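You operate a simulated robot arm through the tools that you are given. There is no shell and no other tool. Be economical: measure what you need, move in short steps, check, and stop when the job is done.

You are at the controls of a simulated two-armed robot. One attempt, no reset.

TASK
Centre the big coil: crank the pointer to zero.
Fine: brake handwheel to HELD first, coil lever to FREE and back, then the brake to RUN again. Where these are worked on the way, their far stop is far enough and under half their travel is too little: coil lever.
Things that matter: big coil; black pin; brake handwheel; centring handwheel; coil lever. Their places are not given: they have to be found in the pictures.

It is judged by the outcome, as a careful person would: the job done as asked, and still so three seconds after it is handed in. It fails if anything else is knocked over, pushed out of place, dropped, spilled or broken.

THE ROBOT
Two 7-joint arms with fingered hands on one trunk that stands fixed in place. Base frame: the origin is at the foot of the trunk, x ahead of it, y to its left, z up. Readings come in m, degrees, newtons and seconds.
The left shoulder is at [0.06, 0.138, 0.947], the right one opposite. With the tool pointing down near the work surface each hand reaches from about 0.32 to 0.9 m from the base axis, measured 20 degrees to its own side. Payload 4 kg a hand.
The TCP of each hand is the grasp point between the finger pads, 0.036 m short of the fingertips. In the tool frame z runs along the fingers and y along their closing line. The gripper opens to 0.12 m. The gripper's body begins 0.042 m behind the TCP. The gripper is a hand of 5 fingers: y runs from the thumb to the fingers, the wrist lies at [-0.015, -0.109, -0.2] in the tool frame.
Orientation is told as [roll, pitch, yaw] about the base's x, y, z axes, in that order, counted from this pose: with the fingers straight down and the wrist toward the robot, the tool's x, y and z point along [0, 1, 0], [1, 0, 0] and [0, 0, -1] of the base frame.

THE INTERFACE
- The arms move only by the tool move_arm. It takes "left_increments", "right_increments" or both (then of equal length, played together; a hand with none holds still); each is a list of rows, each a list of 6 numbers: the shift along the base's x, y, z in mm, then the turn, a rotation vector about the base's x, y, z in degrees. In form: [[dx, dy, dz, wx, wy, wz], ...]. A call has 1 to 10 rows; each row shifts and turns the commanded pose from where the row before left it. Each row takes 0.2 s and may step no farther than 0.05 m and 8.6 degrees from the row before; otherwise, the whole call is refused. A pose out of reach is approached as far as the arm can. The call stops where the force on the tool passes 40 N (or 10 N more than at its start, if that is more) or the arm is blocked; 0.2 s more then pass. In this call time passes only in rows, and 0.2 s behind the last. It gives the time, the measured TCP pose, the force on the tool (base axes), the opening and the grip force at its end, in the units of the frame above (readings bear some noise), with the torque about the TCP (base axes, N m) and any sound that the robot's microphone picked up.
- Cameras (640 x 400 px; columns grow to the right, rows downward): "scene" is now at [0.0512, -0.0364, 1.5951]; the picture's right is [-0.41, -0.91, 0.00], its down [-0.49, 0.22, -0.84] and it looks along [0.77, -0.35, -0.54] (base axes); focal length 216 px, centre (320, 200). "left" rides on the left gripper at [-0.069, -0.079, -0.131] in its tool frame; the picture's right is [-0.79, -0.29, 0.55], its down [0.55, -0.74, 0.40] and it looks along [0.29, 0.61, 0.74] (tool axes); focal length 222 px, centre (320, 200). "right" rides on the right gripper at [0.069, -0.079, -0.131] in its tool frame; the picture's right is [-0.78, 0.29, -0.55], its down [-0.55, -0.73, 0.40] and it looks along [-0.29, 0.61, 0.74] (tool axes); focal length 222 px, centre (320, 200).
- get_image(camera): a new picture of that camera. It takes no simulated time.
- lift_body(by): slides the trunk up (or, below 0, down) by that many m; the arms and the scene camera ride with it, the base frame stays. It gives what a move gives, with no picture.
- finger_targets(index, middle, ring, little, thumb_bend, thumb_turn, hand): sets how far each is bent, from 0 (flat) to 1 (curled in); at 0.3 the hand is open as for a grip, at 0.7 the pads meet at the TCP. One left out holds its place. A second passes; each finger stops where it meets its share of the squeeze, and holds until it gets a number again. It is the only way to open and close the hand. It gives what a move gives, with no picture; readings hold the bend of each and the force on index, middle, ring, little, thumb and palm. thumb_turn goes from beside the hand (0) to across from the fingers (1), as for a grip.
- head_to(pan, tilt): turns the head with the scene camera to pan (to the left, within 86 degrees either way) and tilt (down, from -29 to 69), counted from straight ahead of the robot. It gives what a move gives.
- point_at(camera, pixels): for up to 12 pixels [column, row] of the newest picture of that camera ("zoom" is the newest enlarged one), the place [x, y, z] in the base frame of the surface seen there, good to about 0.002 m. It takes no simulated time.
- zoom(camera, box): a new picture of the part [left, top, right, bottom] of that camera's present view, enlarged. It takes no simulated time.
- finish_job(): hands the job in; it is judged then, once.

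Go step by step. Measure first, check grasps and placings, and put right what went wrong. The budget is 80 turns and 64 pictures, counting those below and the enlarged ones. Unless the task says otherwise, let go and move clear before handing in, and close with one line.

The tools are called after "Call:" as name(argument=value, ...) on one line, values as JSON. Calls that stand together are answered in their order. move_arm: Moves the arms, as the interface text tells. Its arguments: {"type":"object","properties":{"left_increments":{"type":"array","items":{"type":"array","items":{"type":"number"}}},"right_increments":{"type":"array","items":{"type":"array","items":{"type":"number"}}}},"required":[]} The other tools are called the same way: lift_body (by) slides the trunk up or down; finger_targets (index, middle, ring, little, thumb_bend, thumb_turn, hand) moves the fingers one by one; head_to (pan, tilt) turns the head that bears the scene camera; get_image (camera) takes a picture; point_at (camera, pixels) gives the place of the surface under pixels of a picture; zoom (camera, box) takes an enlarged picture of a part of a camera's view; finish_job () hands the job in.

At the start:

```text
t: 0.0
left_tcp_pos: [0.4096, -0.0456, 1.4929]
left_ee_rot: [0.1, 0.0, 0.0]
left_wrist_force: [-0.3, -0.2, 0.3]
left_ft_torque: [0.03, 0.0, 0.0]
left_gripper_width: 0.1198
left_grip_force: 0.1
left_shape: jaw
left_bend: [0.3, 0.3, 0.3, 0.3, 0.3, 0.97]
left_finger forces: [0.1, 0.0, 0.0, 0.1, 0.0, 0.0]
right_tcp_pos: [0.282, -0.3023, 1.4919]
right_ee_rot: [0.1, 0.0, 0.0]
right_wrist_force: [0.4, 0.1, 0.3]
right_ft_torque: [0.01, 0.04, -0.01]
right_gripper_width: 0.1198
right_grip_force: 0.1
right_shape: jaw
right_bend: [0.3, 0.3, 0.3, 0.3, 0.3, 0.97]
right_finger forces: [0.0, 0.1, 0.0, 0.1, 0.0, 0.0]
trunk travel left (down, up): [-0.525, 0.065]
head pan, tilt: [-24.2, 32.5]
```

scene: 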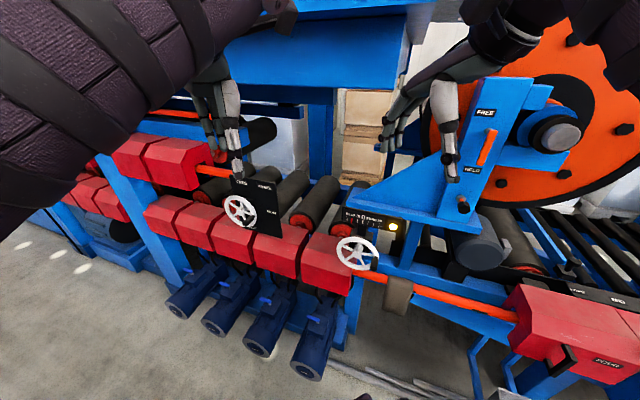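
right: 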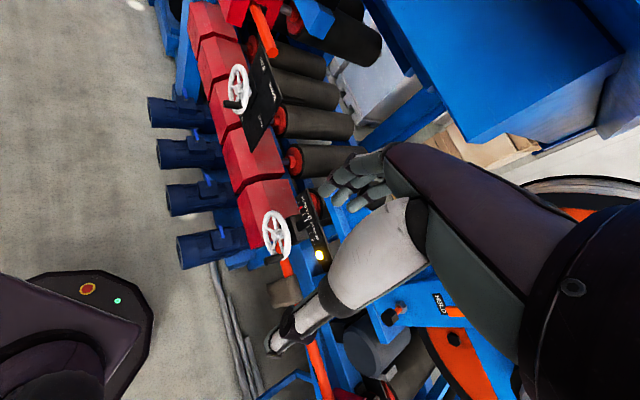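
left: 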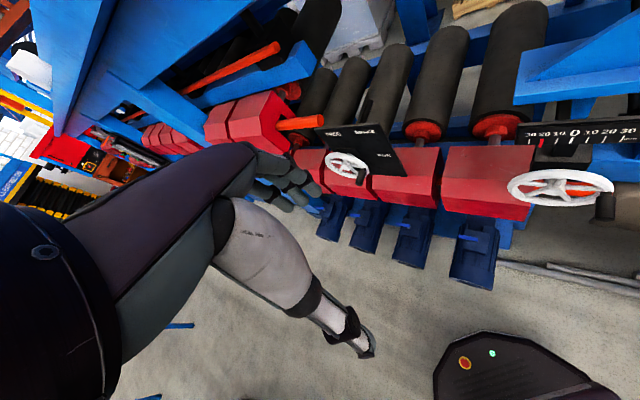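

The scene shows two white handwheels (about 239,209 and 357,253), a lever at (487,148) on the blue frame and a scale near (375,222). I'll enlarge these to read the labels.

Call:
zoom(camera="scene", box=[200, 160, 300, 260])

Call:
zoom(camera="scene", box=[320, 190, 420, 280])

Call:
zoom(camera="scene", box=[420, 90, 540, 220])

Call:
zoom(camera="scene", box=[500, 270, 640, 390])

```text
4.00 times, centred on (250, 210) of scene
```

zoom: 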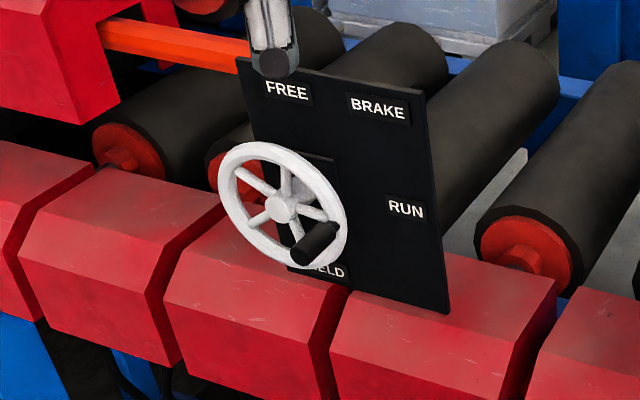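

```text
4.44 times, centred on (370, 235) of scene
```

zoom: 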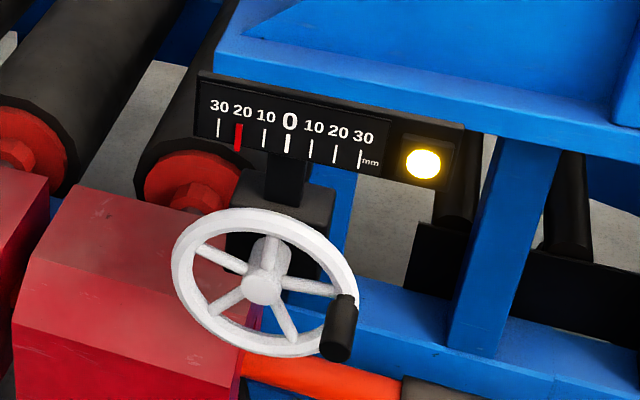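

```text
3.08 times, centred on (480, 155) of scene
```

zoom: 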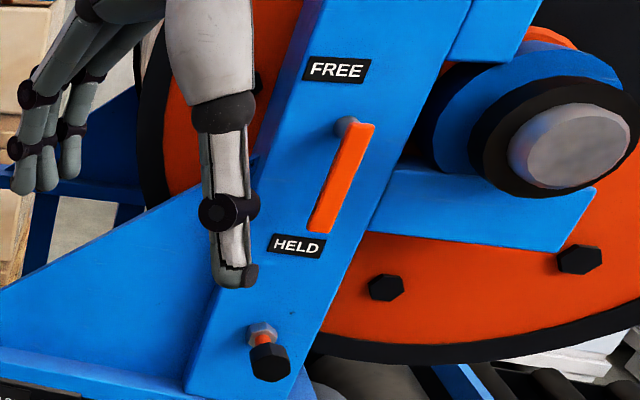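

```text
3.33 times, centred on (570, 330) of scene
```

zoom: 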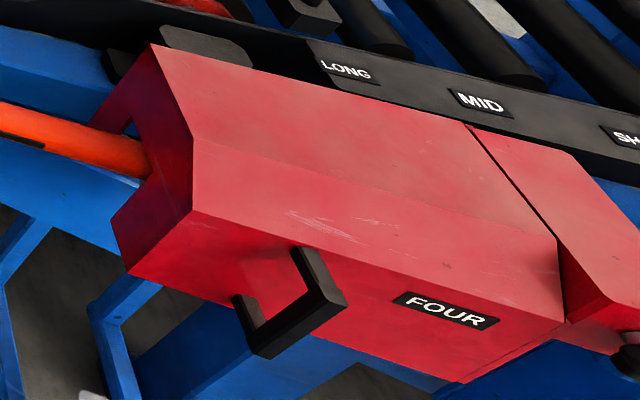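

I'll measure the parts from the scene view: both wheels, the scale, the lever and the pin.

Call:
get_image(camera="scene")

Call:
point_at(camera="scene", pixels=[[239, 210], [249, 221], [225, 210], [254, 200], [358, 254], [374, 264], [346, 250], [361, 240], [487, 147], [479, 163], [464, 209], [463, 202]])

Call:
zoom(camera="scene", box=[220, 185, 275, 235])

Call:
point_at(camera="zoom", pixels=[[190, 70], [430, 130], [520, 345], [225, 290], [330, 310], [300, 340], [360, 280], [290, 160], [120, 230], [200, 400], [500, 100], [360, 400]])

```text
56 pictures are left
```

scene: 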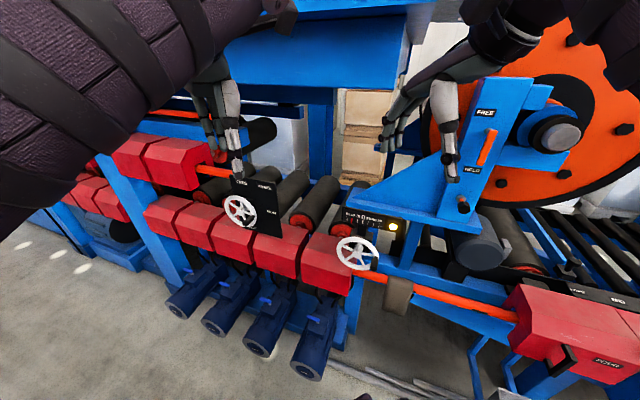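

```text
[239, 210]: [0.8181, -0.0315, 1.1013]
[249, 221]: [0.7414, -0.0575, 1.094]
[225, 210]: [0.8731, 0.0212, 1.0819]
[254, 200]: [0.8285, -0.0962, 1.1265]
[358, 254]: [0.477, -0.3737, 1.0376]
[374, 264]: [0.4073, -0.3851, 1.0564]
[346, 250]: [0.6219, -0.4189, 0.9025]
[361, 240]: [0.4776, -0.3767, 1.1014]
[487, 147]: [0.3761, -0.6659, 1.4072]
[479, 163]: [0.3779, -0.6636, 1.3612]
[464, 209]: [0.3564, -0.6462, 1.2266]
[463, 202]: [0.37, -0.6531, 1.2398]
```

```text
8.00 times, centred on (248, 210) of scene
```

zoom: 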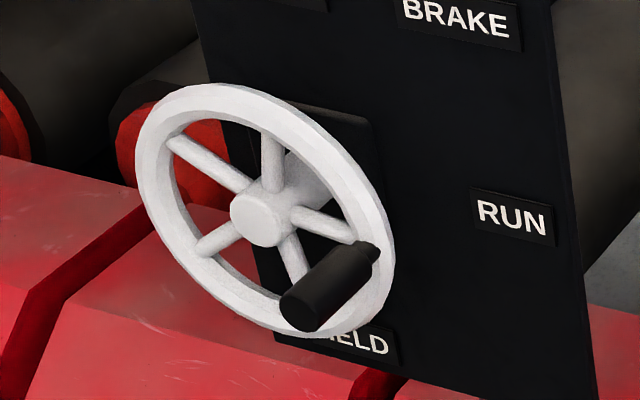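

```text
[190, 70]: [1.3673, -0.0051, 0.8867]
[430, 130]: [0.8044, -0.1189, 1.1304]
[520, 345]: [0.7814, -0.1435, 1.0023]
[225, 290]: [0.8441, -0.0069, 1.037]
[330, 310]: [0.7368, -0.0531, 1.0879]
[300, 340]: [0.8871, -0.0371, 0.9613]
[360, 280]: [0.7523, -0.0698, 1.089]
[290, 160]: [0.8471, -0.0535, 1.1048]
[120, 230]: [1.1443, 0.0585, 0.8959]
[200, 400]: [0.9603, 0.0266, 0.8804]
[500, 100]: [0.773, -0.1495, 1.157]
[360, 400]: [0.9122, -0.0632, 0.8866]
```

The brake handle appears to point at RUN. Now a closer look at the lever and black pin with more measurements.

Call:
zoom(camera="scene", box=[455, 100, 510, 165])

Call:
point_at(camera="zoom", pixels=[[260, 100], [335, 290], [300, 400], [380, 270], [415, 100], [370, 330], [350, 390], [290, 260], [255, 330], [405, 280]])

Call:
zoom(camera="scene", box=[440, 160, 500, 220])

Call:
point_at(camera="zoom", pixels=[[265, 330], [250, 270], [240, 290], [265, 300], [250, 335], [330, 200], [280, 20], [330, 60], [200, 330], [300, 250], [255, 290]])

```text
6.15 times, centred on (482, 132) of scene
```

zoom: 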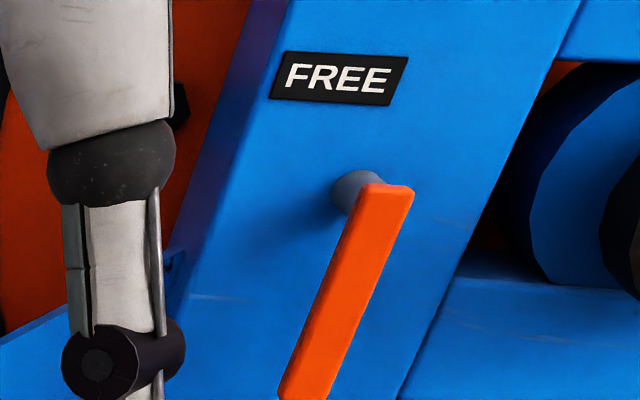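

```text
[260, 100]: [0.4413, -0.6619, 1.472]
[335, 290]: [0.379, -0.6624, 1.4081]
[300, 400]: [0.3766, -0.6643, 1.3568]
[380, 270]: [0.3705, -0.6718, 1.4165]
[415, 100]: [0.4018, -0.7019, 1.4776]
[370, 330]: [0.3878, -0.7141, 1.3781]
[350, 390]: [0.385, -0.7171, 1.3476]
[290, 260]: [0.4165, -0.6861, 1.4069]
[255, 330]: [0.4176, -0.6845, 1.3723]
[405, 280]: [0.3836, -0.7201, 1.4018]
```

```text
6.67 times, centred on (470, 190) of scene
```

zoom: 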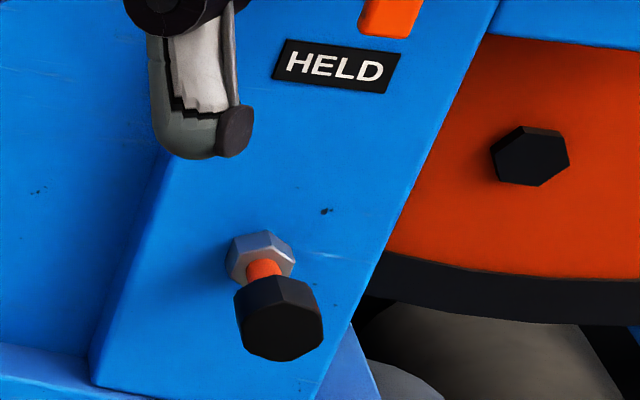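

```text
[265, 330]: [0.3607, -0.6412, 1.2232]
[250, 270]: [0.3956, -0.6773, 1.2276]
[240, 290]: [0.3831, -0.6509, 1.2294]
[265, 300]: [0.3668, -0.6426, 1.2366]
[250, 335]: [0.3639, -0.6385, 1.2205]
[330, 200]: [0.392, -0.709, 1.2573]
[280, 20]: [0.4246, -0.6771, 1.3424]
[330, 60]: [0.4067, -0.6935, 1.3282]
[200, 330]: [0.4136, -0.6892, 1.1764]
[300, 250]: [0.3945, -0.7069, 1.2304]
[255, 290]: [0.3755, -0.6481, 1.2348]
```

The pull-pin head sits at (0.36,-0.64,1.22), and the lever hangs from a pivot near z 1.43. All the panels face (-0.7,0.7,0). Before rotating the left hand to point along (0.7,-0.7,0), I'll check the surrounding blue structures.

Call:
point_at(camera="scene", pixels=[[300, 50], [390, 60], [330, 110], [230, 55], [240, 175], [282, 235], [200, 160], [350, 185], [400, 205], [375, 225], [400, 245]])

Call:
move_arm(left_increments=[[0, 8, 0, -2.93, -7.08, -2.93], [0, 8, 0, -2.93, -7.08, -2.93], [0, 8, 0, -2.93, -7.08, -2.93], [0, 8, 0, -2.93, -7.08, -2.93], [0, 8, 0, -2.93, -7.08, -2.93], [0, 8, 0, -2.93, -7.08, -2.93]])

```text
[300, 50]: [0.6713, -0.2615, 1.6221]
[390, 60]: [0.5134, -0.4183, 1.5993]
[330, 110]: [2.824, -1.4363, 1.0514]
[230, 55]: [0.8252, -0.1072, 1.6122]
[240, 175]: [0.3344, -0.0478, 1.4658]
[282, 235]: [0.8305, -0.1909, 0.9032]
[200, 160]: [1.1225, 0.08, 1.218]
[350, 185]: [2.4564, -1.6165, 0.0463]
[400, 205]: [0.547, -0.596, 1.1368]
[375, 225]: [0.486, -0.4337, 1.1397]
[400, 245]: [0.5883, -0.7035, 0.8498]
```

```text
t: 1.4
left_tcp_pos: [0.4103, 0.0023, 1.492]
left_ee_rot: [-13.3, -44.3, -13.2]
left_wrist_force: [-0.9, -0.1, 0.4]
left_ft_torque: [0.03, 0.02, 0.01]
left_gripper_width: 0.12
left_grip_force: 0.0
left_shape: jaw
left_bend: [0.3, 0.3, 0.3, 0.3, 0.3, 0.97]
left_finger forces: [0.1, 0.0, 0.0, 0.0, 0.1, 0.0]
right_tcp_pos: [0.2815, -0.3017, 1.4916]
right_ee_rot: [0.0, 0.0, -0.1]
right_wrist_force: [0.3, -0.9, 0.3]
right_ft_torque: [-0.02, -0.01, 0.03]
right_gripper_width: 0.1196
right_grip_force: 0.2
right_shape: jaw
right_bend: [0.3, 0.3, 0.3, 0.3, 0.3, 0.97]
right_finger forces: [0.1, 0.1, 0.1, 0.0, 0.0, 0.0]
trunk travel left (down, up): [-0.525, 0.065]
head pan, tilt: [-24.2, 32.5]
```

Rotation is half done and free. I'll finish it while descending, then move out in front of the brake handle.

Call:
move_arm(left_increments=[[0, 0, -30, -2.93, -7.08, -2.93], [0, 0, -30, -2.93, -7.08, -2.93], [0, 0, -30, -2.93, -7.08, -2.93], [0, 0, -30, -2.93, -7.08, -2.93], [0, 0, -30, -2.93, -7.08, -2.93], [0, 0, -30, -2.93, -7.08, -2.93]])

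Call:
move_arm(left_increments=[[30, 10, -37, 0, 0, 0], [30, 10, -37, 0, 0, 0], [30, 10, -37, 0, 0, 0], [30, 4, -37, 0, 0, 0], [30, 0, -37, 0, 0, 0], [30, 0, -37, 0, 0, 0], [30, 0, 0, 0, 0, 0], [24, 0, 0, 0, 0, 0]])

Call:
get_image(camera="scene")

Call:
get_image(camera="left")

```text
t: 2.8
left_tcp_pos: [0.3884, 0.04, 1.4304]
left_ee_rot: [6.0, -87.8, -51.2]
left_wrist_force: [0.4, -0.8, 0.0]
left_ft_torque: [0.04, -0.03, 0.02]
left_gripper_width: 0.1198
left_grip_force: 0.1
left_shape: jaw
left_bend: [0.3, 0.3, 0.3, 0.3, 0.3, 0.97]
left_finger forces: [0.1, 0.0, 0.0, 0.0, 0.0, 0.0]
left hand out of reach, approached as far as the arm can: row 4, 5, 6
right_tcp_pos: [0.2839, -0.3047, 1.4924]
right_ee_rot: [0.1, 0.1, 0.1]
right_wrist_force: [0.7, -0.2, -0.1]
right_ft_torque: [0.02, 0.0, 0.02]
right_gripper_width: 0.1198
right_grip_force: 0.0
right_shape: jaw
right_bend: [0.3, 0.3, 0.3, 0.3, 0.3, 0.97]
right_finger forces: [0.0, 0.0, 0.1, 0.0, 0.1, 0.0]
trunk travel left (down, up): [-0.525, 0.065]
head pan, tilt: [-24.2, 32.5]
```

```text
t: 4.6
left_tcp_pos: [0.5746, 0.1496, 1.4447]
left_ee_rot: [13.4, -89.6, -58.4]
left_wrist_force: [-0.3, -1.2, 0.4]
left_ft_torque: [0.02, 0.01, 0.01]
left_gripper_width: 0.1197
left_grip_force: 0.1
left_shape: jaw
left_bend: [0.3, 0.3, 0.3, 0.3, 0.3, 0.97]
left_finger forces: [0.0, 0.1, 0.0, 0.0, 0.0, 0.1]
left hand out of reach, approached as far as the arm can: row 1, 2, 3, 4, 5, 6, 7
right_tcp_pos: [0.2824, -0.3023, 1.4916]
right_ee_rot: [0.0, 0.0, 0.0]
right_wrist_force: [-0.5, -0.3, -0.4]
right_ft_torque: [0.02, 0.0, -0.02]
right_gripper_width: 0.1197
right_grip_force: 0.2
right_shape: jaw
right_bend: [0.3, 0.3, 0.3, 0.3, 0.3, 0.97]
right_finger forces: [0.0, 0.1, 0.0, 0.1, 0.0, 0.0]
trunk travel left (down, up): [-0.525, 0.065]
head pan, tilt: [-24.2, 32.5]
```

```text
52 pictures are left
```

scene: 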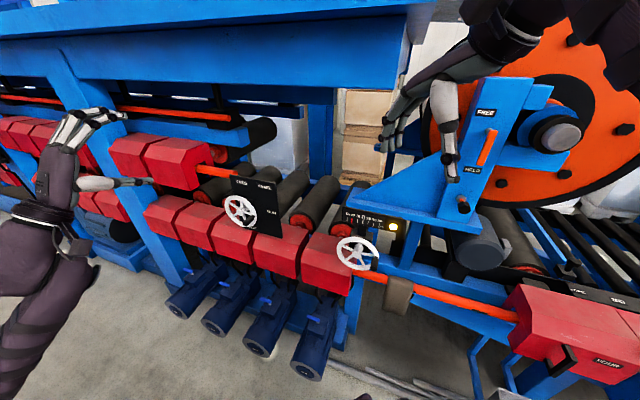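

```text
51 pictures are left
```

left: 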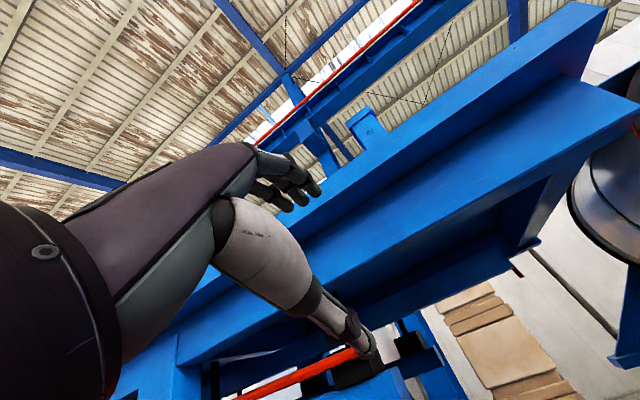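

The left hand is pointing the right way but got stuck high, at z 1.44. I'll try a plain descent to see whether the arm can follow.

Call:
move_arm(left_increments=[[0, 0, -40, 0, 0, 0], [0, 0, -40, 0, 0, 0], [0, 0, -40, 0, 0, 0], [0, 0, -40, 0, 0, 0]])

```text
t: 5.6
left_tcp_pos: [0.58, 0.2014, 1.4136]
left_ee_rot: [9.9, -88.7, -55.1]
left_wrist_force: [-0.5, 0.3, -0.4]
left_ft_torque: [-0.01, 0.0, 0.03]
left_gripper_width: 0.1199
left_grip_force: 0.0
left_shape: jaw
left_bend: [0.3, 0.3, 0.3, 0.3, 0.3, 0.97]
left_finger forces: [0.1, 0.1, 0.0, 0.0, 0.0, 0.0]
left hand out of reach, approached as far as the arm can: row 1, 2, 3, 4
right_tcp_pos: [0.2812, -0.3016, 1.4925]
right_ee_rot: [0.0, -0.1, 0.0]
right_wrist_force: [0.5, -0.3, -0.7]
right_ft_torque: [0.02, 0.02, -0.01]
right_gripper_width: 0.1197
right_grip_force: 0.0
right_shape: jaw
right_bend: [0.3, 0.3, 0.3, 0.3, 0.3, 0.97]
right_finger forces: [0.1, 0.1, 0.1, 0.0, 0.1, 0.1]
trunk travel left (down, up): [-0.525, 0.065]
head pan, tilt: [-24.2, 32.5]
```

The arm is stuck on a joint limit with the palm down. I'll roll the hand toward a neutral posture (palm facing right) and see if it frees.

Call:
move_arm(left_increments=[[0, 0, 20, -5.6, 5.6, 0], [0, 0, 20, -5.6, 5.6, 0], [0, 0, 20, -5.6, 5.6, 0], [0, 0, 20, -5.6, 5.6, 0]])

```text
t: 6.6
left_tcp_pos: [0.579, 0.199, 1.4925]
left_ee_rot: [-90.0, -58.2, 44.9]
left_wrist_force: [-0.1, 0.0, 0.3]
left_ft_torque: [-0.01, -0.02, 0.0]
left_gripper_width: 0.1198
left_grip_force: 0.2
left_shape: jaw
left_bend: [0.3, 0.3, 0.3, 0.3, 0.3, 0.97]
left_finger forces: [0.1, 0.0, 0.0, 0.1, 0.0, 0.0]
right_tcp_pos: [0.2827, -0.3033, 1.4922]
right_ee_rot: [0.0, 0.1, 0.1]
right_wrist_force: [-0.6, 0.6, -1.0]
right_ft_torque: [-0.01, -0.01, -0.03]
right_gripper_width: 0.1197
right_grip_force: 0.0
right_shape: jaw
right_bend: [0.3, 0.3, 0.3, 0.3, 0.3, 0.97]
right_finger forces: [0.0, 0.1, 0.0, 0.0, 0.1, 0.0]
trunk travel left (down, up): [-0.525, 0.065]
head pan, tilt: [-24.2, 32.5]
```

That freed it: reachable with a 32° roll, and commands are relative to the actual pose. I'll descend toward the pre-approach point (0.644, 0.036, 1.09).

Call:
move_arm(left_increments=[[6, -8, -40, 0, 0, 0], [6, -8, -40, 0, 0, 0], [6, -8, -40, 0, 0, 0], [6, -8, -40, 0, 0, 0], [6, -8, -40, 0, 0, 0], [6, -8, -40, 0, 0, 0], [6, -20, -40, 0, 0, 0], [6, -25, -40, 0, 0, 0], [6, -30, -40, 0, 0, 0], [6, -35, -40, 0, 0, 0]])

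Call:
get_image(camera="scene")

```text
refused: row 9 steps farther than a row can; nothing moved
```

```text
50 pictures are left
```

scene: 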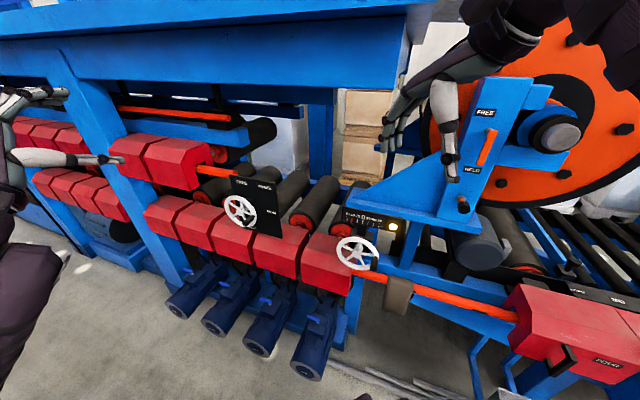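

One row was too long, so I'll resend it with shorter steps.

Call:
move_arm(left_increments=[[6, -16, -40, 0, 0, 0], [6, -16, -40, 0, 0, 0], [6, -16, -40, 0, 0, 0], [6, -16, -40, 0, 0, 0], [6, -16, -40, 0, 0, 0], [6, -16, -40, 0, 0, 0], [6, -16, -40, 0, 0, 0], [6, -16, -40, 0, 0, 0], [6, -16, -40, 0, 0, 0], [6, -16, -40, 0, 0, 0]])

Call:
get_image(camera="scene")

Call:
get_image(camera="left")

```text
t: 8.8
left_tcp_pos: [0.59, 0.1855, 1.4274]
left_ee_rot: [-86.9, -58.1, 41.9]
left_wrist_force: [-0.1, 0.4, 0.2]
left_ft_torque: [0.0, -0.01, 0.01]
left_gripper_width: 0.1201
left_grip_force: 0.1
left_shape: jaw
left_bend: [0.3, 0.3, 0.3, 0.3, 0.3, 0.97]
left_finger forces: [0.0, 0.0, 0.0, 0.0, 0.0, 0.1]
left hand out of reach, approached as far as the arm can: row 2, 3, 4, 5, 6, 7, 8, 9, 10
right_tcp_pos: [0.2816, -0.3018, 1.4932]
right_ee_rot: [0.0, -0.1, 0.0]
right_wrist_force: [0.5, 0.5, 0.0]
right_ft_torque: [-0.01, 0.01, 0.0]
right_gripper_width: 0.1198
right_grip_force: 0.0
right_shape: jaw
right_bend: [0.3, 0.3, 0.3, 0.3, 0.3, 0.97]
right_finger forces: [0.0, 0.0, 0.1, 0.0, 0.0, 0.0]
trunk travel left (down, up): [-0.525, 0.065]
head pan, tilt: [-24.2, 32.5]
```

```text
49 pictures are left
```

scene: 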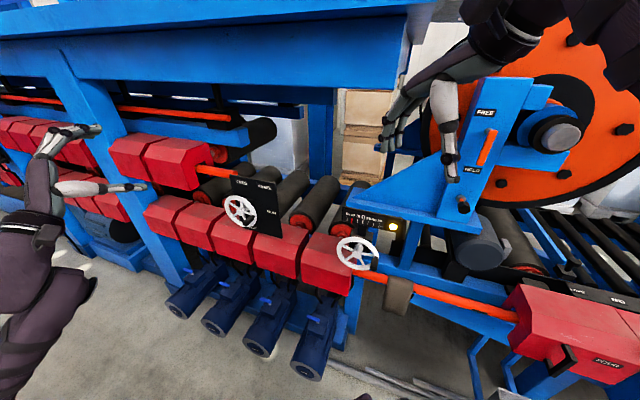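

```text
48 pictures are left
```

left: 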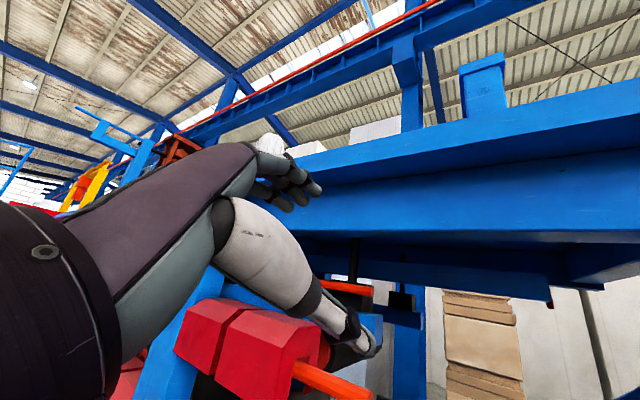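

The wrist limit shows up again on descent. I'll roll further to the neutral posture (closing line horizontal), then descend.

Call:
move_arm(left_increments=[[0, 0, 10, -5.8, 5.8, 0], [0, 0, 0, -5.8, 5.8, 0], [0, 0, 0, -5.8, 5.8, 0], [0, 0, 0, -5.8, 5.8, 0], [0, 0, 0, -5.8, 5.8, 0], [0, 0, 0, -5.8, 5.8, 0], [0, 0, 0, -5.8, 5.8, 0]])

Call:
move_arm(left_increments=[[0, 0, -40, 0, 0, 0], [0, 0, -40, 0, 0, 0], [0, 0, -40, 0, 0, 0], [0, 0, -40, 0, 0, 0], [0, 0, -40, 0, 0, 0], [0, 0, -40, 0, 0, 0], [0, 0, -40, 0, 0, 0]])

```text
t: 10.4
left_tcp_pos: [0.5889, 0.1868, 1.4372]
left_ee_rot: [-90.0, -0.7, 45.0]
left_wrist_force: [0.0, 0.6, 0.0]
left_ft_torque: [0.01, -0.01, 0.02]
left_gripper_width: 0.1198
left_grip_force: 0.1
left_shape: jaw
left_bend: [0.3, 0.3, 0.3, 0.3, 0.3, 0.97]
left_finger forces: [0.0, 0.0, 0.1, 0.1, 0.0, 0.0]
right_tcp_pos: [0.2802, -0.3024, 1.4924]
right_ee_rot: [0.0, 0.0, 0.1]
right_wrist_force: [0.8, -0.4, -1.1]
right_ft_torque: [-0.01, 0.0, -0.01]
right_gripper_width: 0.1196
right_grip_force: 0.1
right_shape: jaw
right_bend: [0.3, 0.3, 0.3, 0.3, 0.3, 0.97]
right_finger forces: [0.1, 0.1, 0.1, 0.0, 0.0, 0.1]
trunk travel left (down, up): [-0.525, 0.065]
head pan, tilt: [-24.2, 32.5]
```

```text
t: 12.0
left_tcp_pos: [0.5822, 0.2116, 1.2156]
left_ee_rot: [-89.1, -0.3, 44.5]
left_wrist_force: [0.1, 0.1, 0.8]
left_ft_torque: [0.03, 0.01, -0.01]
left_gripper_width: 0.12
left_grip_force: 0.1
left_shape: jaw
left_bend: [0.3, 0.3, 0.3, 0.3, 0.3, 0.97]
left_finger forces: [0.0, 0.0, 0.1, 0.1, 0.0, 0.0]
left hand out of reach, approached as far as the arm can: row 6, 7
right_tcp_pos: [0.2816, -0.3014, 1.4931]
right_ee_rot: [-0.1, 0.0, 0.1]
right_wrist_force: [0.7, -0.5, -0.5]
right_ft_torque: [0.02, 0.02, 0.03]
right_gripper_width: 0.1197
right_grip_force: 0.1
right_shape: jaw
right_bend: [0.3, 0.3, 0.3, 0.3, 0.3, 0.97]
right_finger forces: [0.0, 0.1, 0.0, 0.1, 0.0, 0.0]
trunk travel left (down, up): [-0.525, 0.065]
head pan, tilt: [-24.2, 32.5]
```

Much better, reaching z 1.22. I'll move forward over the pre-approach and descend from there.

Call:
move_arm(left_increments=[[15, -35, 0, 0, 0, 0], [15, -35, 0, 0, 0, 0], [15, -35, 0, 0, 0, 0], [15, -35, 0, 0, 0, 0], [0, -35, 0, 0, 0, 0], [0, 0, -40, 0, 0, 0], [0, 0, -40, 0, 0, 0], [0, 0, -40, 0, 0, 0]])

Call:
get_image(camera="scene")

Call:
get_image(camera="left")

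```text
t: 13.8
left_tcp_pos: [0.6198, 0.0806, 1.2614]
left_ee_rot: [-88.4, 0.1, 44.9]
left_wrist_force: [0.3, 0.6, -0.1]
left_ft_torque: [-0.02, 0.0, 0.0]
left_gripper_width: 0.1197
left_grip_force: 0.0
left_shape: jaw
left_bend: [0.3, 0.3, 0.3, 0.3, 0.3, 0.97]
left_finger forces: [0.0, 0.0, 0.0, 0.0, 0.0, 0.1]
left hand out of reach, approached as far as the arm can: row 1, 2, 3, 4, 5, 6, 7, 8
right_tcp_pos: [0.2817, -0.3007, 1.492]
right_ee_rot: [0.0, -0.1, 0.0]
right_wrist_force: [-0.2, 0.1, 0.3]
right_ft_torque: [-0.01, 0.02, -0.01]
right_gripper_width: 0.1195
right_grip_force: 0.1
right_shape: jaw
right_bend: [0.3, 0.3, 0.3, 0.3, 0.3, 0.97]
right_finger forces: [0.0, 0.0, 0.1, 0.1, 0.1, 0.1]
trunk travel left (down, up): [-0.525, 0.065]
head pan, tilt: [-24.2, 32.5]
```

```text
47 pictures are left
```

scene: 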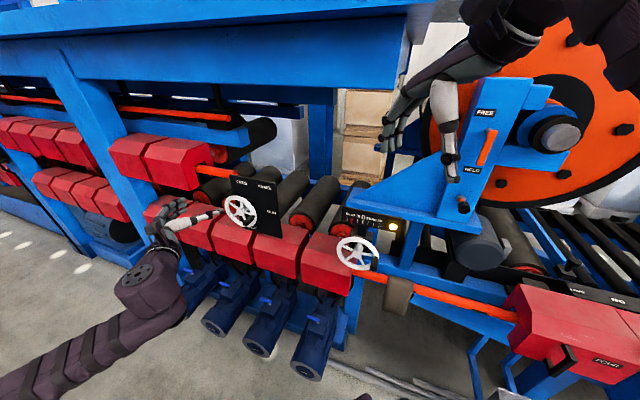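

```text
46 pictures are left
```

left: 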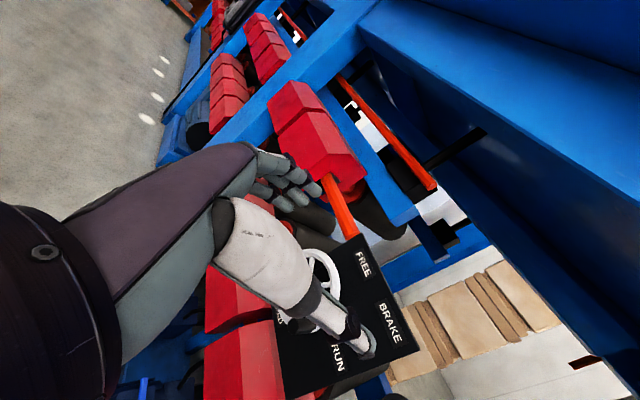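

The arm's lower limit is about z 1.26 at this trunk height, so I'll lower the trunk by 0.25 m to bring the left hand down to the wheel.

Call:
lift_body(by=-0.25)

Call:
move_arm(left_increments=[[0, 0, 20, 0, 0, 0], [0, 0, 20, 0, 0, 0], [0, 0, 20, 0, 0, 0], [0, 0, 20, 0, 0, 0]])

Call:
get_image(camera="scene")

Call:
get_image(camera="left")

```text
t: 16.4
left_tcp_pos: [0.6207, 0.0792, 1.0109]
left_ee_rot: [-88.5, 0.0, 44.9]
left_wrist_force: [-0.5, -0.3, 0.2]
left_ft_torque: [-0.01, 0.0, -0.01]
left_gripper_width: 0.1197
left_grip_force: 0.0
left_shape: jaw
left_bend: [0.3, 0.3, 0.3, 0.3, 0.3, 0.97]
left_finger forces: [0.0, 0.0, 0.0, 0.0, 0.1, 0.0]
right_tcp_pos: [0.2827, -0.3022, 1.2418]
right_ee_rot: [0.0, -0.1, 0.0]
right_wrist_force: [-1.0, -0.2, 0.4]
right_ft_torque: [0.0, 0.0, 0.01]
right_gripper_width: 0.1196
right_grip_force: 0.0
right_shape: jaw
right_bend: [0.3, 0.3, 0.3, 0.3, 0.3, 0.97]
right_finger forces: [0.1, 0.0, 0.1, 0.0, 0.0, 0.0]
trunk travel left (down, up): [-0.275, 0.315]
head pan, tilt: [-24.2, 32.5]
```

```text
t: 17.4
left_tcp_pos: [0.6192, 0.0798, 1.0912]
left_ee_rot: [-88.5, 0.1, 44.9]
left_wrist_force: [0.7, 0.9, 0.2]
left_ft_torque: [0.0, -0.01, -0.01]
left_gripper_width: 0.12
left_grip_force: 0.0
left_shape: jaw
left_bend: [0.3, 0.3, 0.3, 0.3, 0.3, 0.97]
left_finger forces: [0.0, 0.1, 0.0, 0.0, 0.0, 0.1]
right_tcp_pos: [0.2819, -0.3007, 1.2423]
right_ee_rot: [-0.1, 0.1, 0.1]
right_wrist_force: [1.1, -0.1, -1.0]
right_ft_torque: [-0.02, 0.01, -0.04]
right_gripper_width: 0.1197
right_grip_force: 0.1
right_shape: jaw
right_bend: [0.3, 0.3, 0.3, 0.3, 0.3, 0.97]
right_finger forces: [0.0, 0.0, 0.0, 0.0, 0.0, 0.0]
trunk travel left (down, up): [-0.275, 0.315]
head pan, tilt: [-24.2, 32.5]
```

```text
45 pictures are left
```

scene: 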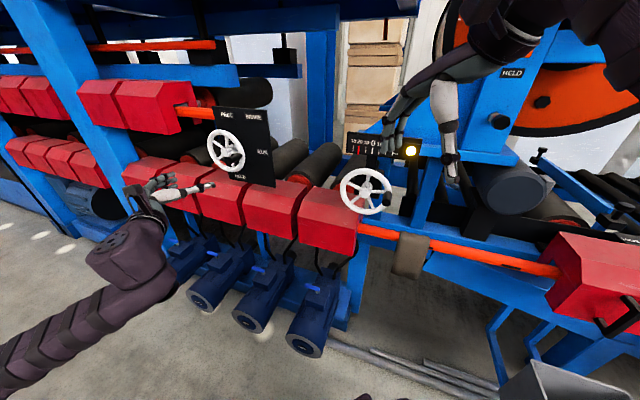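

```text
44 pictures are left
```

left: 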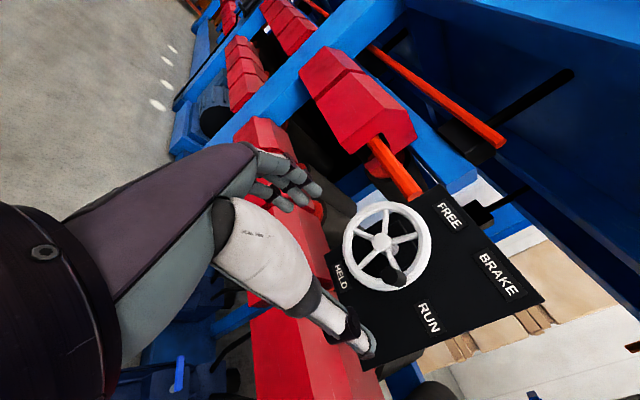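

Now the plate is well seen in the left camera: FREE (449,215), RUN (428,317), HELD (342,277), with the handle at (400,275) toward RUN. I'll measure the hub, handle and labels precisely.

Call:
zoom(camera="left", box=[325, 185, 465, 345])

Call:
point_at(camera="left", pixels=[[380, 242], [402, 280], [396, 268], [346, 240], [376, 205], [428, 232], [380, 285], [449, 215], [428, 317], [342, 277], [399, 275]])

Call:
zoom(camera="scene", box=[130, 90, 290, 230])

Call:
point_at(camera="scene", pixels=[[225, 150], [238, 164], [236, 161], [211, 147], [223, 132], [262, 153], [240, 177], [367, 191], [386, 200], [345, 190], [367, 172]])

```text
2.50 times, centred on (395, 265) of left
```

zoom: 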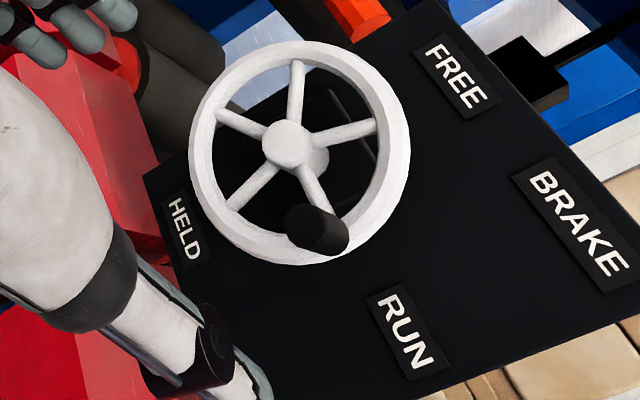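

```text
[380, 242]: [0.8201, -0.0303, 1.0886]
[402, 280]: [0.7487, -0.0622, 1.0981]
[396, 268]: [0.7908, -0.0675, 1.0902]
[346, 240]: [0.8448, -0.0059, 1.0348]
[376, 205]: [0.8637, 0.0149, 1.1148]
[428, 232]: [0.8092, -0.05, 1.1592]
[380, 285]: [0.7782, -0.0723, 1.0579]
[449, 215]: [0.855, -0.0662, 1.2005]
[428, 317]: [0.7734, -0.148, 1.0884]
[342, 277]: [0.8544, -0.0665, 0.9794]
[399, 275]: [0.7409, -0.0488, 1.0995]
```

```text
2.86 times, centred on (210, 160) of scene
```

zoom: 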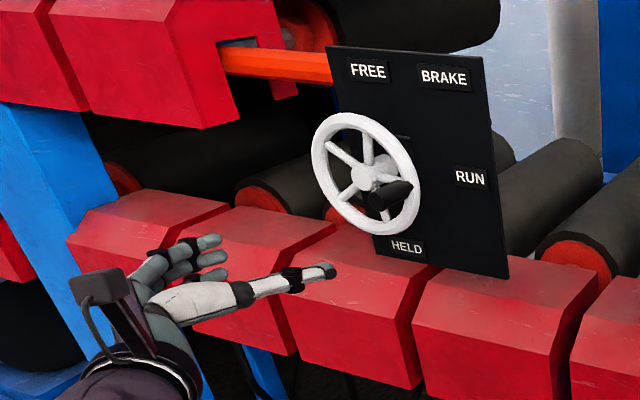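

```text
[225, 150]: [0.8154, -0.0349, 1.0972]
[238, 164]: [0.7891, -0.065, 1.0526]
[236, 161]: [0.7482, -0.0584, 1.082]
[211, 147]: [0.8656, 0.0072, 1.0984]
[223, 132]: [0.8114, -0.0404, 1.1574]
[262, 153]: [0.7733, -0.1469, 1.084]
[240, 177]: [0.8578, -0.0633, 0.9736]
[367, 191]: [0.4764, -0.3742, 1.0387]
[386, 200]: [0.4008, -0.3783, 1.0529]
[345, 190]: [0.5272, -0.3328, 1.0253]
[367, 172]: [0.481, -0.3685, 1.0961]
```

Hub is at about (0.82,-0.03,1.09), and the handle axis is level with it 0.07 m to the right, so it's at RUN; HELD is straight below. I'll advance along the normal until the open hand surrounds the handle end.

Call:
move_arm(left_increments=[[23, -25, -1, 0, 0, 0], [23, -25, -1, 0, 0, 0], [23, -25, -1, 0, 0, 0], [23, -25, 0, 0, 0, 0], [23, -26, 0, 0, 0, 0]])

Call:
get_image(camera="left")

Call:
zoom(camera="scene", box=[150, 100, 290, 220])

```text
t: 18.6
left_tcp_pos: [0.6684, 0.0855, 1.0782]
left_ee_rot: [-88.5, 0.0, 44.8]
left_wrist_force: [0.0, 0.3, -0.4]
left_ft_torque: [0.02, 0.03, -0.02]
left_gripper_width: 0.1197
left_grip_force: 0.0
left_shape: jaw
left_bend: [0.3, 0.3, 0.3, 0.3, 0.3, 0.97]
left_finger forces: [0.0, 0.0, 0.0, 0.0, 0.0, 0.0]
left hand out of reach, approached as far as the arm can: row 1, 2, 3, 4, 5
right_tcp_pos: [0.2827, -0.3019, 1.2421]
right_ee_rot: [0.0, 0.0, 0.0]
right_wrist_force: [-0.3, 0.6, -0.8]
right_ft_torque: [-0.01, 0.02, 0.01]
right_gripper_width: 0.1199
right_grip_force: 0.1
right_shape: jaw
right_bend: [0.3, 0.3, 0.3, 0.3, 0.3, 0.97]
right_finger forces: [0.0, 0.0, 0.0, 0.0, 0.0, 0.0]
trunk travel left (down, up): [-0.275, 0.315]
head pan, tilt: [-24.2, 32.5]
```

```text
41 pictures are left
```

left: 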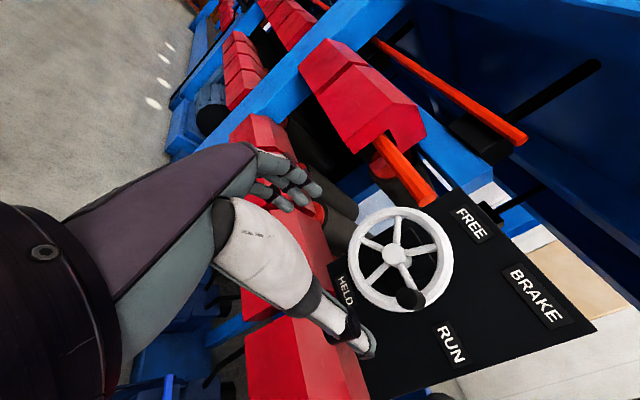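

```text
3.33 times, centred on (220, 160) of scene
```

zoom: 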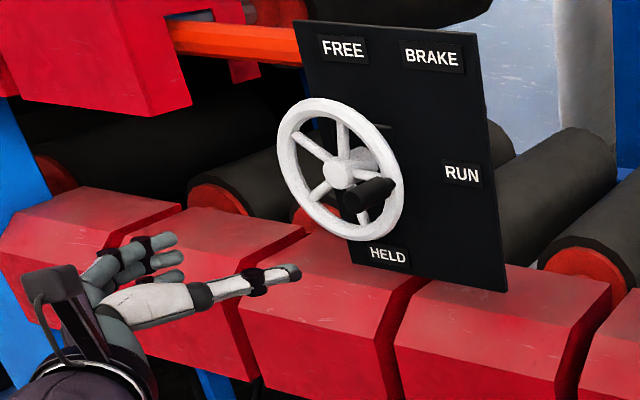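

The wrist again limits horizontal pointing here. Fingers pointing down with the pinch line horizontal would straddle the handle as well, so I'll tip the hand down about its own closing line.

Call:
move_arm(left_increments=[[0, 0, 10, 5.8, 5.8, 0], [0, 0, 10, 5.8, 5.8, 0], [0, 0, 10, 5.8, 5.8, 0], [0, 0, 10, 5.8, 5.8, 0], [0, 0, 10, 5.8, 5.8, 0], [0, 0, 10, 5.8, 5.8, 0], [0, 0, 10, 5.8, 5.8, 0], [0, 0, 10, 5.8, 5.8, 0], [0, 0, 10, 5.8, 5.8, 0], [0, 0, 10, 5.8, 5.8, 0]])

```text
t: 20.8
left_tcp_pos: [0.6307, 0.1809, 1.2028]
left_ee_rot: [-47.6, 0.1, 45.0]
left_wrist_force: [-0.2, -0.2, 0.1]
left_ft_torque: [0.0, -0.02, -0.04]
left_gripper_width: 0.1199
left_grip_force: 0.0
left_shape: jaw
left_bend: [0.3, 0.3, 0.3, 0.3, 0.3, 0.97]
left_finger forces: [0.0, 0.0, 0.0, 0.1, 0.1, 0.1]
left hand out of reach, approached as far as the arm can: row 3, 4, 5, 6, 7, 8, 9, 10
right_tcp_pos: [0.2839, -0.3015, 1.2432]
right_ee_rot: [0.0, 0.0, 0.0]
right_wrist_force: [1.0, 0.5, -0.2]
right_ft_torque: [0.01, 0.02, -0.01]
right_gripper_width: 0.1198
right_grip_force: 0.0
right_shape: jaw
right_bend: [0.3, 0.3, 0.3, 0.3, 0.3, 0.97]
right_finger forces: [0.1, 0.1, 0.1, 0.0, 0.0, 0.0]
trunk travel left (down, up): [-0.275, 0.315]
head pan, tilt: [-24.2, 32.5]
```

The arm has drifted into an awkward configuration. I'll return the left hand to the easy fingers-down orientation, away from the panel.

Call:
move_arm(left_increments=[[-10, 0, 10, 0, 0, -8.2], [-10, 0, 10, 0, 0, -8.2], [-10, 0, 10, 0, 0, -8.2], [-10, 0, 10, 0, 0, -8.2], [-10, 0, 10, 8, 0, -8.2], [0, 0, 10, 8, 0, -4], [0, 0, 10, 8, 0, 0], [0, 0, 10, 8, 0, 0], [0, 0, 0, 8, 0, 0], [0, 0, 0, 7.6, 0, 0]])

```text
refused: row 5 steps farther than a row can; nothing moved
```

Call:
move_arm(left_increments=[[-10, 0, 10, 0, 0, -8.2], [-10, 0, 10, 0, 0, -8.2], [-10, 0, 10, 0, 0, -8.2], [-10, 0, 10, 0, 0, -8.2], [-10, 0, 10, 0, 0, -8.2], [0, 0, 10, 7, 0, -4], [0, 0, 10, 8.2, 0, 0], [0, 0, 10, 8.2, 0, 0], [0, 0, 0, 8.2, 0, 0], [0, 0, 0, 8.2, 0, 0]])

Call:
get_image(camera="scene")

```text
t: 23.0
left_tcp_pos: [0.5932, 0.1811, 1.2407]
left_ee_rot: [-47.7, 0.0, 15.0]
left_wrist_force: [-0.4, -0.1, -0.4]
left_ft_torque: [0.0, -0.01, 0.0]
left_gripper_width: 0.12
left_grip_force: 0.2
left_shape: jaw
left_bend: [0.3, 0.3, 0.3, 0.3, 0.3, 0.97]
left_finger forces: [0.1, 0.0, 0.1, 0.1, 0.1, 0.0]
left hand out of reach, approached as far as the arm can: row 4, 5, 6, 7, 8, 9, 10
right_tcp_pos: [0.2822, -0.3016, 1.2414]
right_ee_rot: [0.0, 0.1, 0.0]
right_wrist_force: [-0.2, -0.3, -0.1]
right_ft_torque: [0.01, 0.02, 0.02]
right_gripper_width: 0.1198
right_grip_force: 0.0
right_shape: jaw
right_bend: [0.3, 0.3, 0.3, 0.3, 0.3, 0.97]
right_finger forces: [0.0, 0.0, 0.1, 0.0, 0.0, 0.1]
trunk travel left (down, up): [-0.275, 0.315]
head pan, tilt: [-24.2, 32.5]
```

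```text
39 pictures are left
```

scene: 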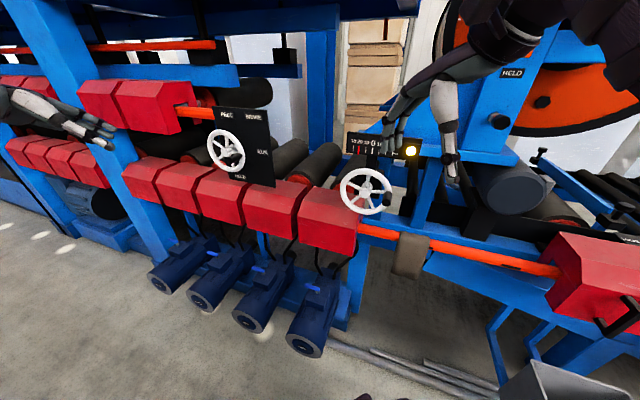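

The arm is nearly stretched out because the trunk is now low relative to the hand. I'll complete the rotation to fingers-down while lowering and pulling back.

Call:
move_arm(left_increments=[[-20, 0, -30, 0, 0, 0], [-20, 0, -30, 0, 0, 0], [-15, 0, -20, 0, 0, -7.5], [-15, 0, -20, 0, 0, -7.5], [0, 0, -10, 8, 0, 0], [0, 0, -10, 8, 0, 0], [0, 0, 0, 8, 0, 0], [0, 0, 0, 8, 0, 0], [0, 0, 0, 8, 0, 0], [0, 0, 0, 7.7, 0, 0]])

```text
t: 25.2
left_tcp_pos: [0.5229, 0.1813, 1.1212]
left_ee_rot: [0.1, -0.1, -0.2]
left_wrist_force: [-0.1, 0.7, -0.1]
left_ft_torque: [-0.01, 0.02, -0.01]
left_gripper_width: 0.1197
left_grip_force: 0.1
left_shape: jaw
left_bend: [0.3, 0.3, 0.3, 0.3, 0.3, 0.97]
left_finger forces: [0.1, 0.0, 0.0, 0.1, 0.0, 0.1]
right_tcp_pos: [0.2819, -0.3027, 1.2414]
right_ee_rot: [0.0, 0.0, -0.1]
right_wrist_force: [0.6, 1.2, 0.2]
right_ft_torque: [-0.04, 0.01, -0.01]
right_gripper_width: 0.1197
right_grip_force: 0.0
right_shape: jaw
right_bend: [0.3, 0.3, 0.3, 0.3, 0.3, 0.97]
right_finger forces: [0.0, 0.0, 0.0, 0.1, 0.0, 0.0]
trunk travel left (down, up): [-0.275, 0.315]
head pan, tilt: [-24.2, 32.5]
```

Fingers-down is fully reached at (0.52, 0.18, 1.12). The brake handle needs the shoulder higher for this posture, so I'll raise the trunk again and then swing over to the front of the wheel.

Call:
lift_body(by=0.25)

Call:
move_arm(left_increments=[[15, -15, -30, 0, 0, 8], [15, -15, -30, 0, 0, 8], [15, -15, -30, 0, 0, 8], [15, -15, -20, 0, 0, 8], [15, -15, -20, 0, 0, 8], [15, -15, -20, 0, 0, 5]])

```text
t: 27.8
left_tcp_pos: [0.5237, 0.181, 1.3703]
left_ee_rot: [0.1, 0.0, -0.1]
left_wrist_force: [0.5, 0.2, 0.6]
left_ft_torque: [0.0, 0.01, -0.04]
left_gripper_width: 0.1201
left_grip_force: 0.2
left_shape: jaw
left_bend: [0.3, 0.3, 0.3, 0.3, 0.3, 0.97]
left_finger forces: [0.0, 0.1, 0.0, 0.0, 0.0, 0.1]
right_tcp_pos: [0.2823, -0.3015, 1.4919]
right_ee_rot: [0.0, -0.1, 0.0]
right_wrist_force: [-1.5, -0.7, -0.9]
right_ft_torque: [0.02, 0.02, 0.0]
right_gripper_width: 0.1196
right_grip_force: 0.1
right_shape: jaw
right_bend: [0.3, 0.3, 0.3, 0.3, 0.3, 0.97]
right_finger forces: [0.0, 0.1, 0.0, 0.0, 0.1, 0.0]
trunk travel left (down, up): [-0.525, 0.065]
head pan, tilt: [-24.2, 32.5]
```

```text
t: 29.2
left_tcp_pos: [0.6145, 0.091, 1.2201]
left_ee_rot: [0.0, 0.0, 45.1]
left_wrist_force: [0.5, -0.1, -0.1]
left_ft_torque: [0.01, 0.03, -0.05]
left_gripper_width: 0.12
left_grip_force: 0.1
left_shape: jaw
left_bend: [0.3, 0.3, 0.3, 0.3, 0.3, 0.97]
left_finger forces: [0.1, 0.0, 0.0, 0.0, 0.0, 0.1]
right_tcp_pos: [0.283, -0.3034, 1.4914]
right_ee_rot: [0.0, 0.0, 0.0]
right_wrist_force: [-0.3, -1.1, -0.7]
right_ft_torque: [0.0, 0.0, -0.01]
right_gripper_width: 0.1194
right_grip_force: 0.0
right_shape: jaw
right_bend: [0.3, 0.3, 0.3, 0.3, 0.3, 0.97]
right_finger forces: [0.0, 0.0, 0.0, 0.0, 0.0, 0.0]
trunk travel left (down, up): [-0.525, 0.065]
head pan, tilt: [-24.2, 32.5]
```

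Fingers-down with a 45° yaw is fully reachable. I'll move above the brake handle and look.

Call:
move_arm(left_increments=[[22, -25, 0, 0, 0, 0], [22, -25, 0, 0, 0, 0], [22, -25, 0, 0, 0, 0], [22, -25, 0, 0, 0, 0], [20, -24, 0, 0, 0, 0]])

Call:
get_image(camera="left")

Call:
zoom(camera="scene", box=[170, 130, 310, 250])

```text
t: 30.4
left_tcp_pos: [0.7224, -0.0333, 1.2171]
left_ee_rot: [0.1, 0.1, 45.0]
left_wrist_force: [0.9, -1.0, -0.5]
left_ft_torque: [-0.01, 0.03, -0.01]
left_gripper_width: 0.1199
left_grip_force: 0.0
left_shape: jaw
left_bend: [0.3, 0.3, 0.3, 0.3, 0.3, 0.97]
left_finger forces: [0.0, 0.0, 0.0, 0.0, 0.0, 0.0]
right_tcp_pos: [0.2841, -0.303, 1.4919]
right_ee_rot: [0.1, 0.1, 0.0]
right_wrist_force: [0.9, -0.3, 0.2]
right_ft_torque: [0.02, 0.03, 0.02]
right_gripper_width: 0.1195
right_grip_force: 0.0
right_shape: jaw
right_bend: [0.3, 0.3, 0.3, 0.3, 0.3, 0.97]
right_finger forces: [0.1, 0.0, 0.1, 0.1, 0.0, 0.0]
trunk travel left (down, up): [-0.525, 0.065]
head pan, tilt: [-24.2, 32.5]
```

```text
38 pictures are left
```

left: 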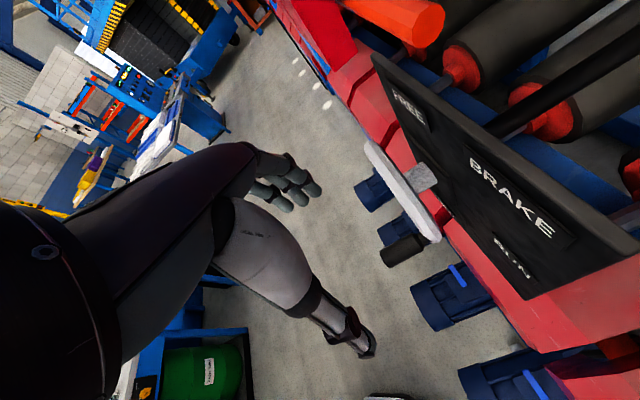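

```text
3.33 times, centred on (240, 190) of scene
```

zoom: 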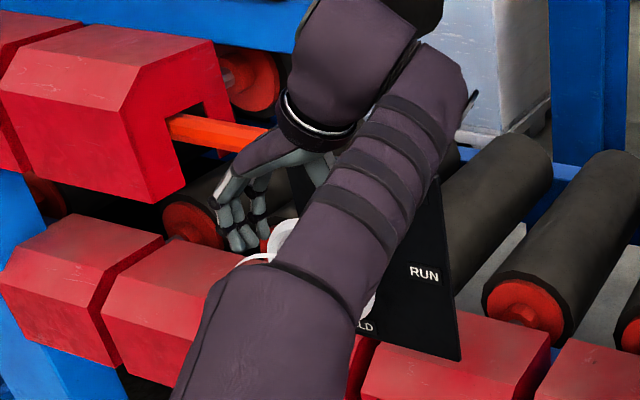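

Handle is clear in the left view at about (385–425, 235–262). I'll measure its ends.

Call:
point_at(camera="left", pixels=[[388, 257], [400, 250], [415, 243], [383, 252], [425, 235], [371, 148], [395, 185], [435, 235], [425, 175], [303, 190], [280, 200], [370, 345]])

```text
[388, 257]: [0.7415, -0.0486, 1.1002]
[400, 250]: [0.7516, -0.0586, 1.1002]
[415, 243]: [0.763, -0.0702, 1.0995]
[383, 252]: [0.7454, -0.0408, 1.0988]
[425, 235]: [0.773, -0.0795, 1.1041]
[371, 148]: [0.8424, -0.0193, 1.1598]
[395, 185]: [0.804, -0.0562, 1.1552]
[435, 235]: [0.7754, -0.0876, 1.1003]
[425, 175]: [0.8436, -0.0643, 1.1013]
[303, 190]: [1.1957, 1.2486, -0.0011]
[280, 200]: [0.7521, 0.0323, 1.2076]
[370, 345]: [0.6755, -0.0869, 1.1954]
```

The handle axis is at z≈1.0885 with its free end at n≈-0.555. I'll narrow the hand a little so its fingers stay clear of the hub, then descend over the handle.

Call:
finger_targets(hand="left", index=0.45, middle=0.45, ring=0.45, little=0.45, thumb_bend=0.45)

Call:
move_arm(left_increments=[[10, -8, -20, 0, 0, 0], [10, -8, -25, 0, 0, 0], [0, 0, -25, 0, 0, 0], [0, 0, -25, 0, 0, 0], [0, 0, -25, 0, 0, 0]])

Call:
get_image(camera="left")

```text
t: 31.4
left_tcp_pos: [0.721, -0.0336, 1.2194]
left_ee_rot: [0.1, 0.1, 44.9]
left_wrist_force: [0.1, 0.1, -0.1]
left_ft_torque: [-0.02, 0.01, -0.02]
left_gripper_width: 0.0755
left_grip_force: 0.1
left_shape: fingers
left_bend: [0.45, 0.45, 0.45, 0.45, 0.45, 0.97]
left_finger forces: [0.0, 0.0, 0.0, 0.0, 0.0, 0.0]
right_tcp_pos: [0.2811, -0.3019, 1.4924]
right_ee_rot: [0.0, 0.0, 0.0]
right_wrist_force: [-0.1, 0.6, -0.2]
right_ft_torque: [0.0, -0.01, -0.02]
right_gripper_width: 0.1197
right_grip_force: 0.1
right_shape: jaw
right_bend: [0.3, 0.3, 0.3, 0.3, 0.3, 0.97]
right_finger forces: [0.0, 0.1, 0.0, 0.0, 0.0, 0.0]
trunk travel left (down, up): [-0.525, 0.065]
head pan, tilt: [-24.2, 32.5]
```

```text
t: 32.6
left_tcp_pos: [0.7418, -0.0486, 1.0985]
left_ee_rot: [-0.1, 0.0, 45.0]
left_wrist_force: [0.8, 0.3, -0.5]
left_ft_torque: [-0.02, 0.03, 0.0]
left_gripper_width: 0.0753
left_grip_force: 0.1
left_shape: fingers
left_bend: [0.45, 0.45, 0.45, 0.45, 0.45, 0.97]
left_finger forces: [0.1, 0.0, 0.0, 0.0, 0.1, 0.2]
right_tcp_pos: [0.2814, -0.3022, 1.4913]
right_ee_rot: [-0.1, 0.0, 0.0]
right_wrist_force: [-0.4, 0.1, 0.2]
right_ft_torque: [0.03, -0.01, 0.0]
right_gripper_width: 0.1196
right_grip_force: 0.0
right_shape: jaw
right_bend: [0.3, 0.3, 0.3, 0.3, 0.3, 0.97]
right_finger forces: [0.1, 0.0, 0.1, 0.1, 0.1, 0.0]
trunk travel left (down, up): [-0.525, 0.065]
head pan, tilt: [-24.2, 32.5]
```

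```text
36 pictures are left
```

left: 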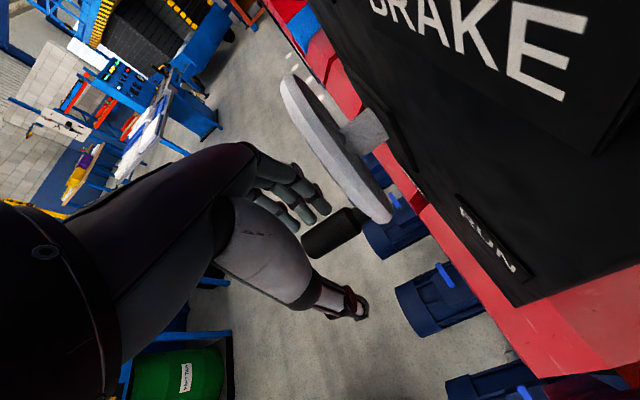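

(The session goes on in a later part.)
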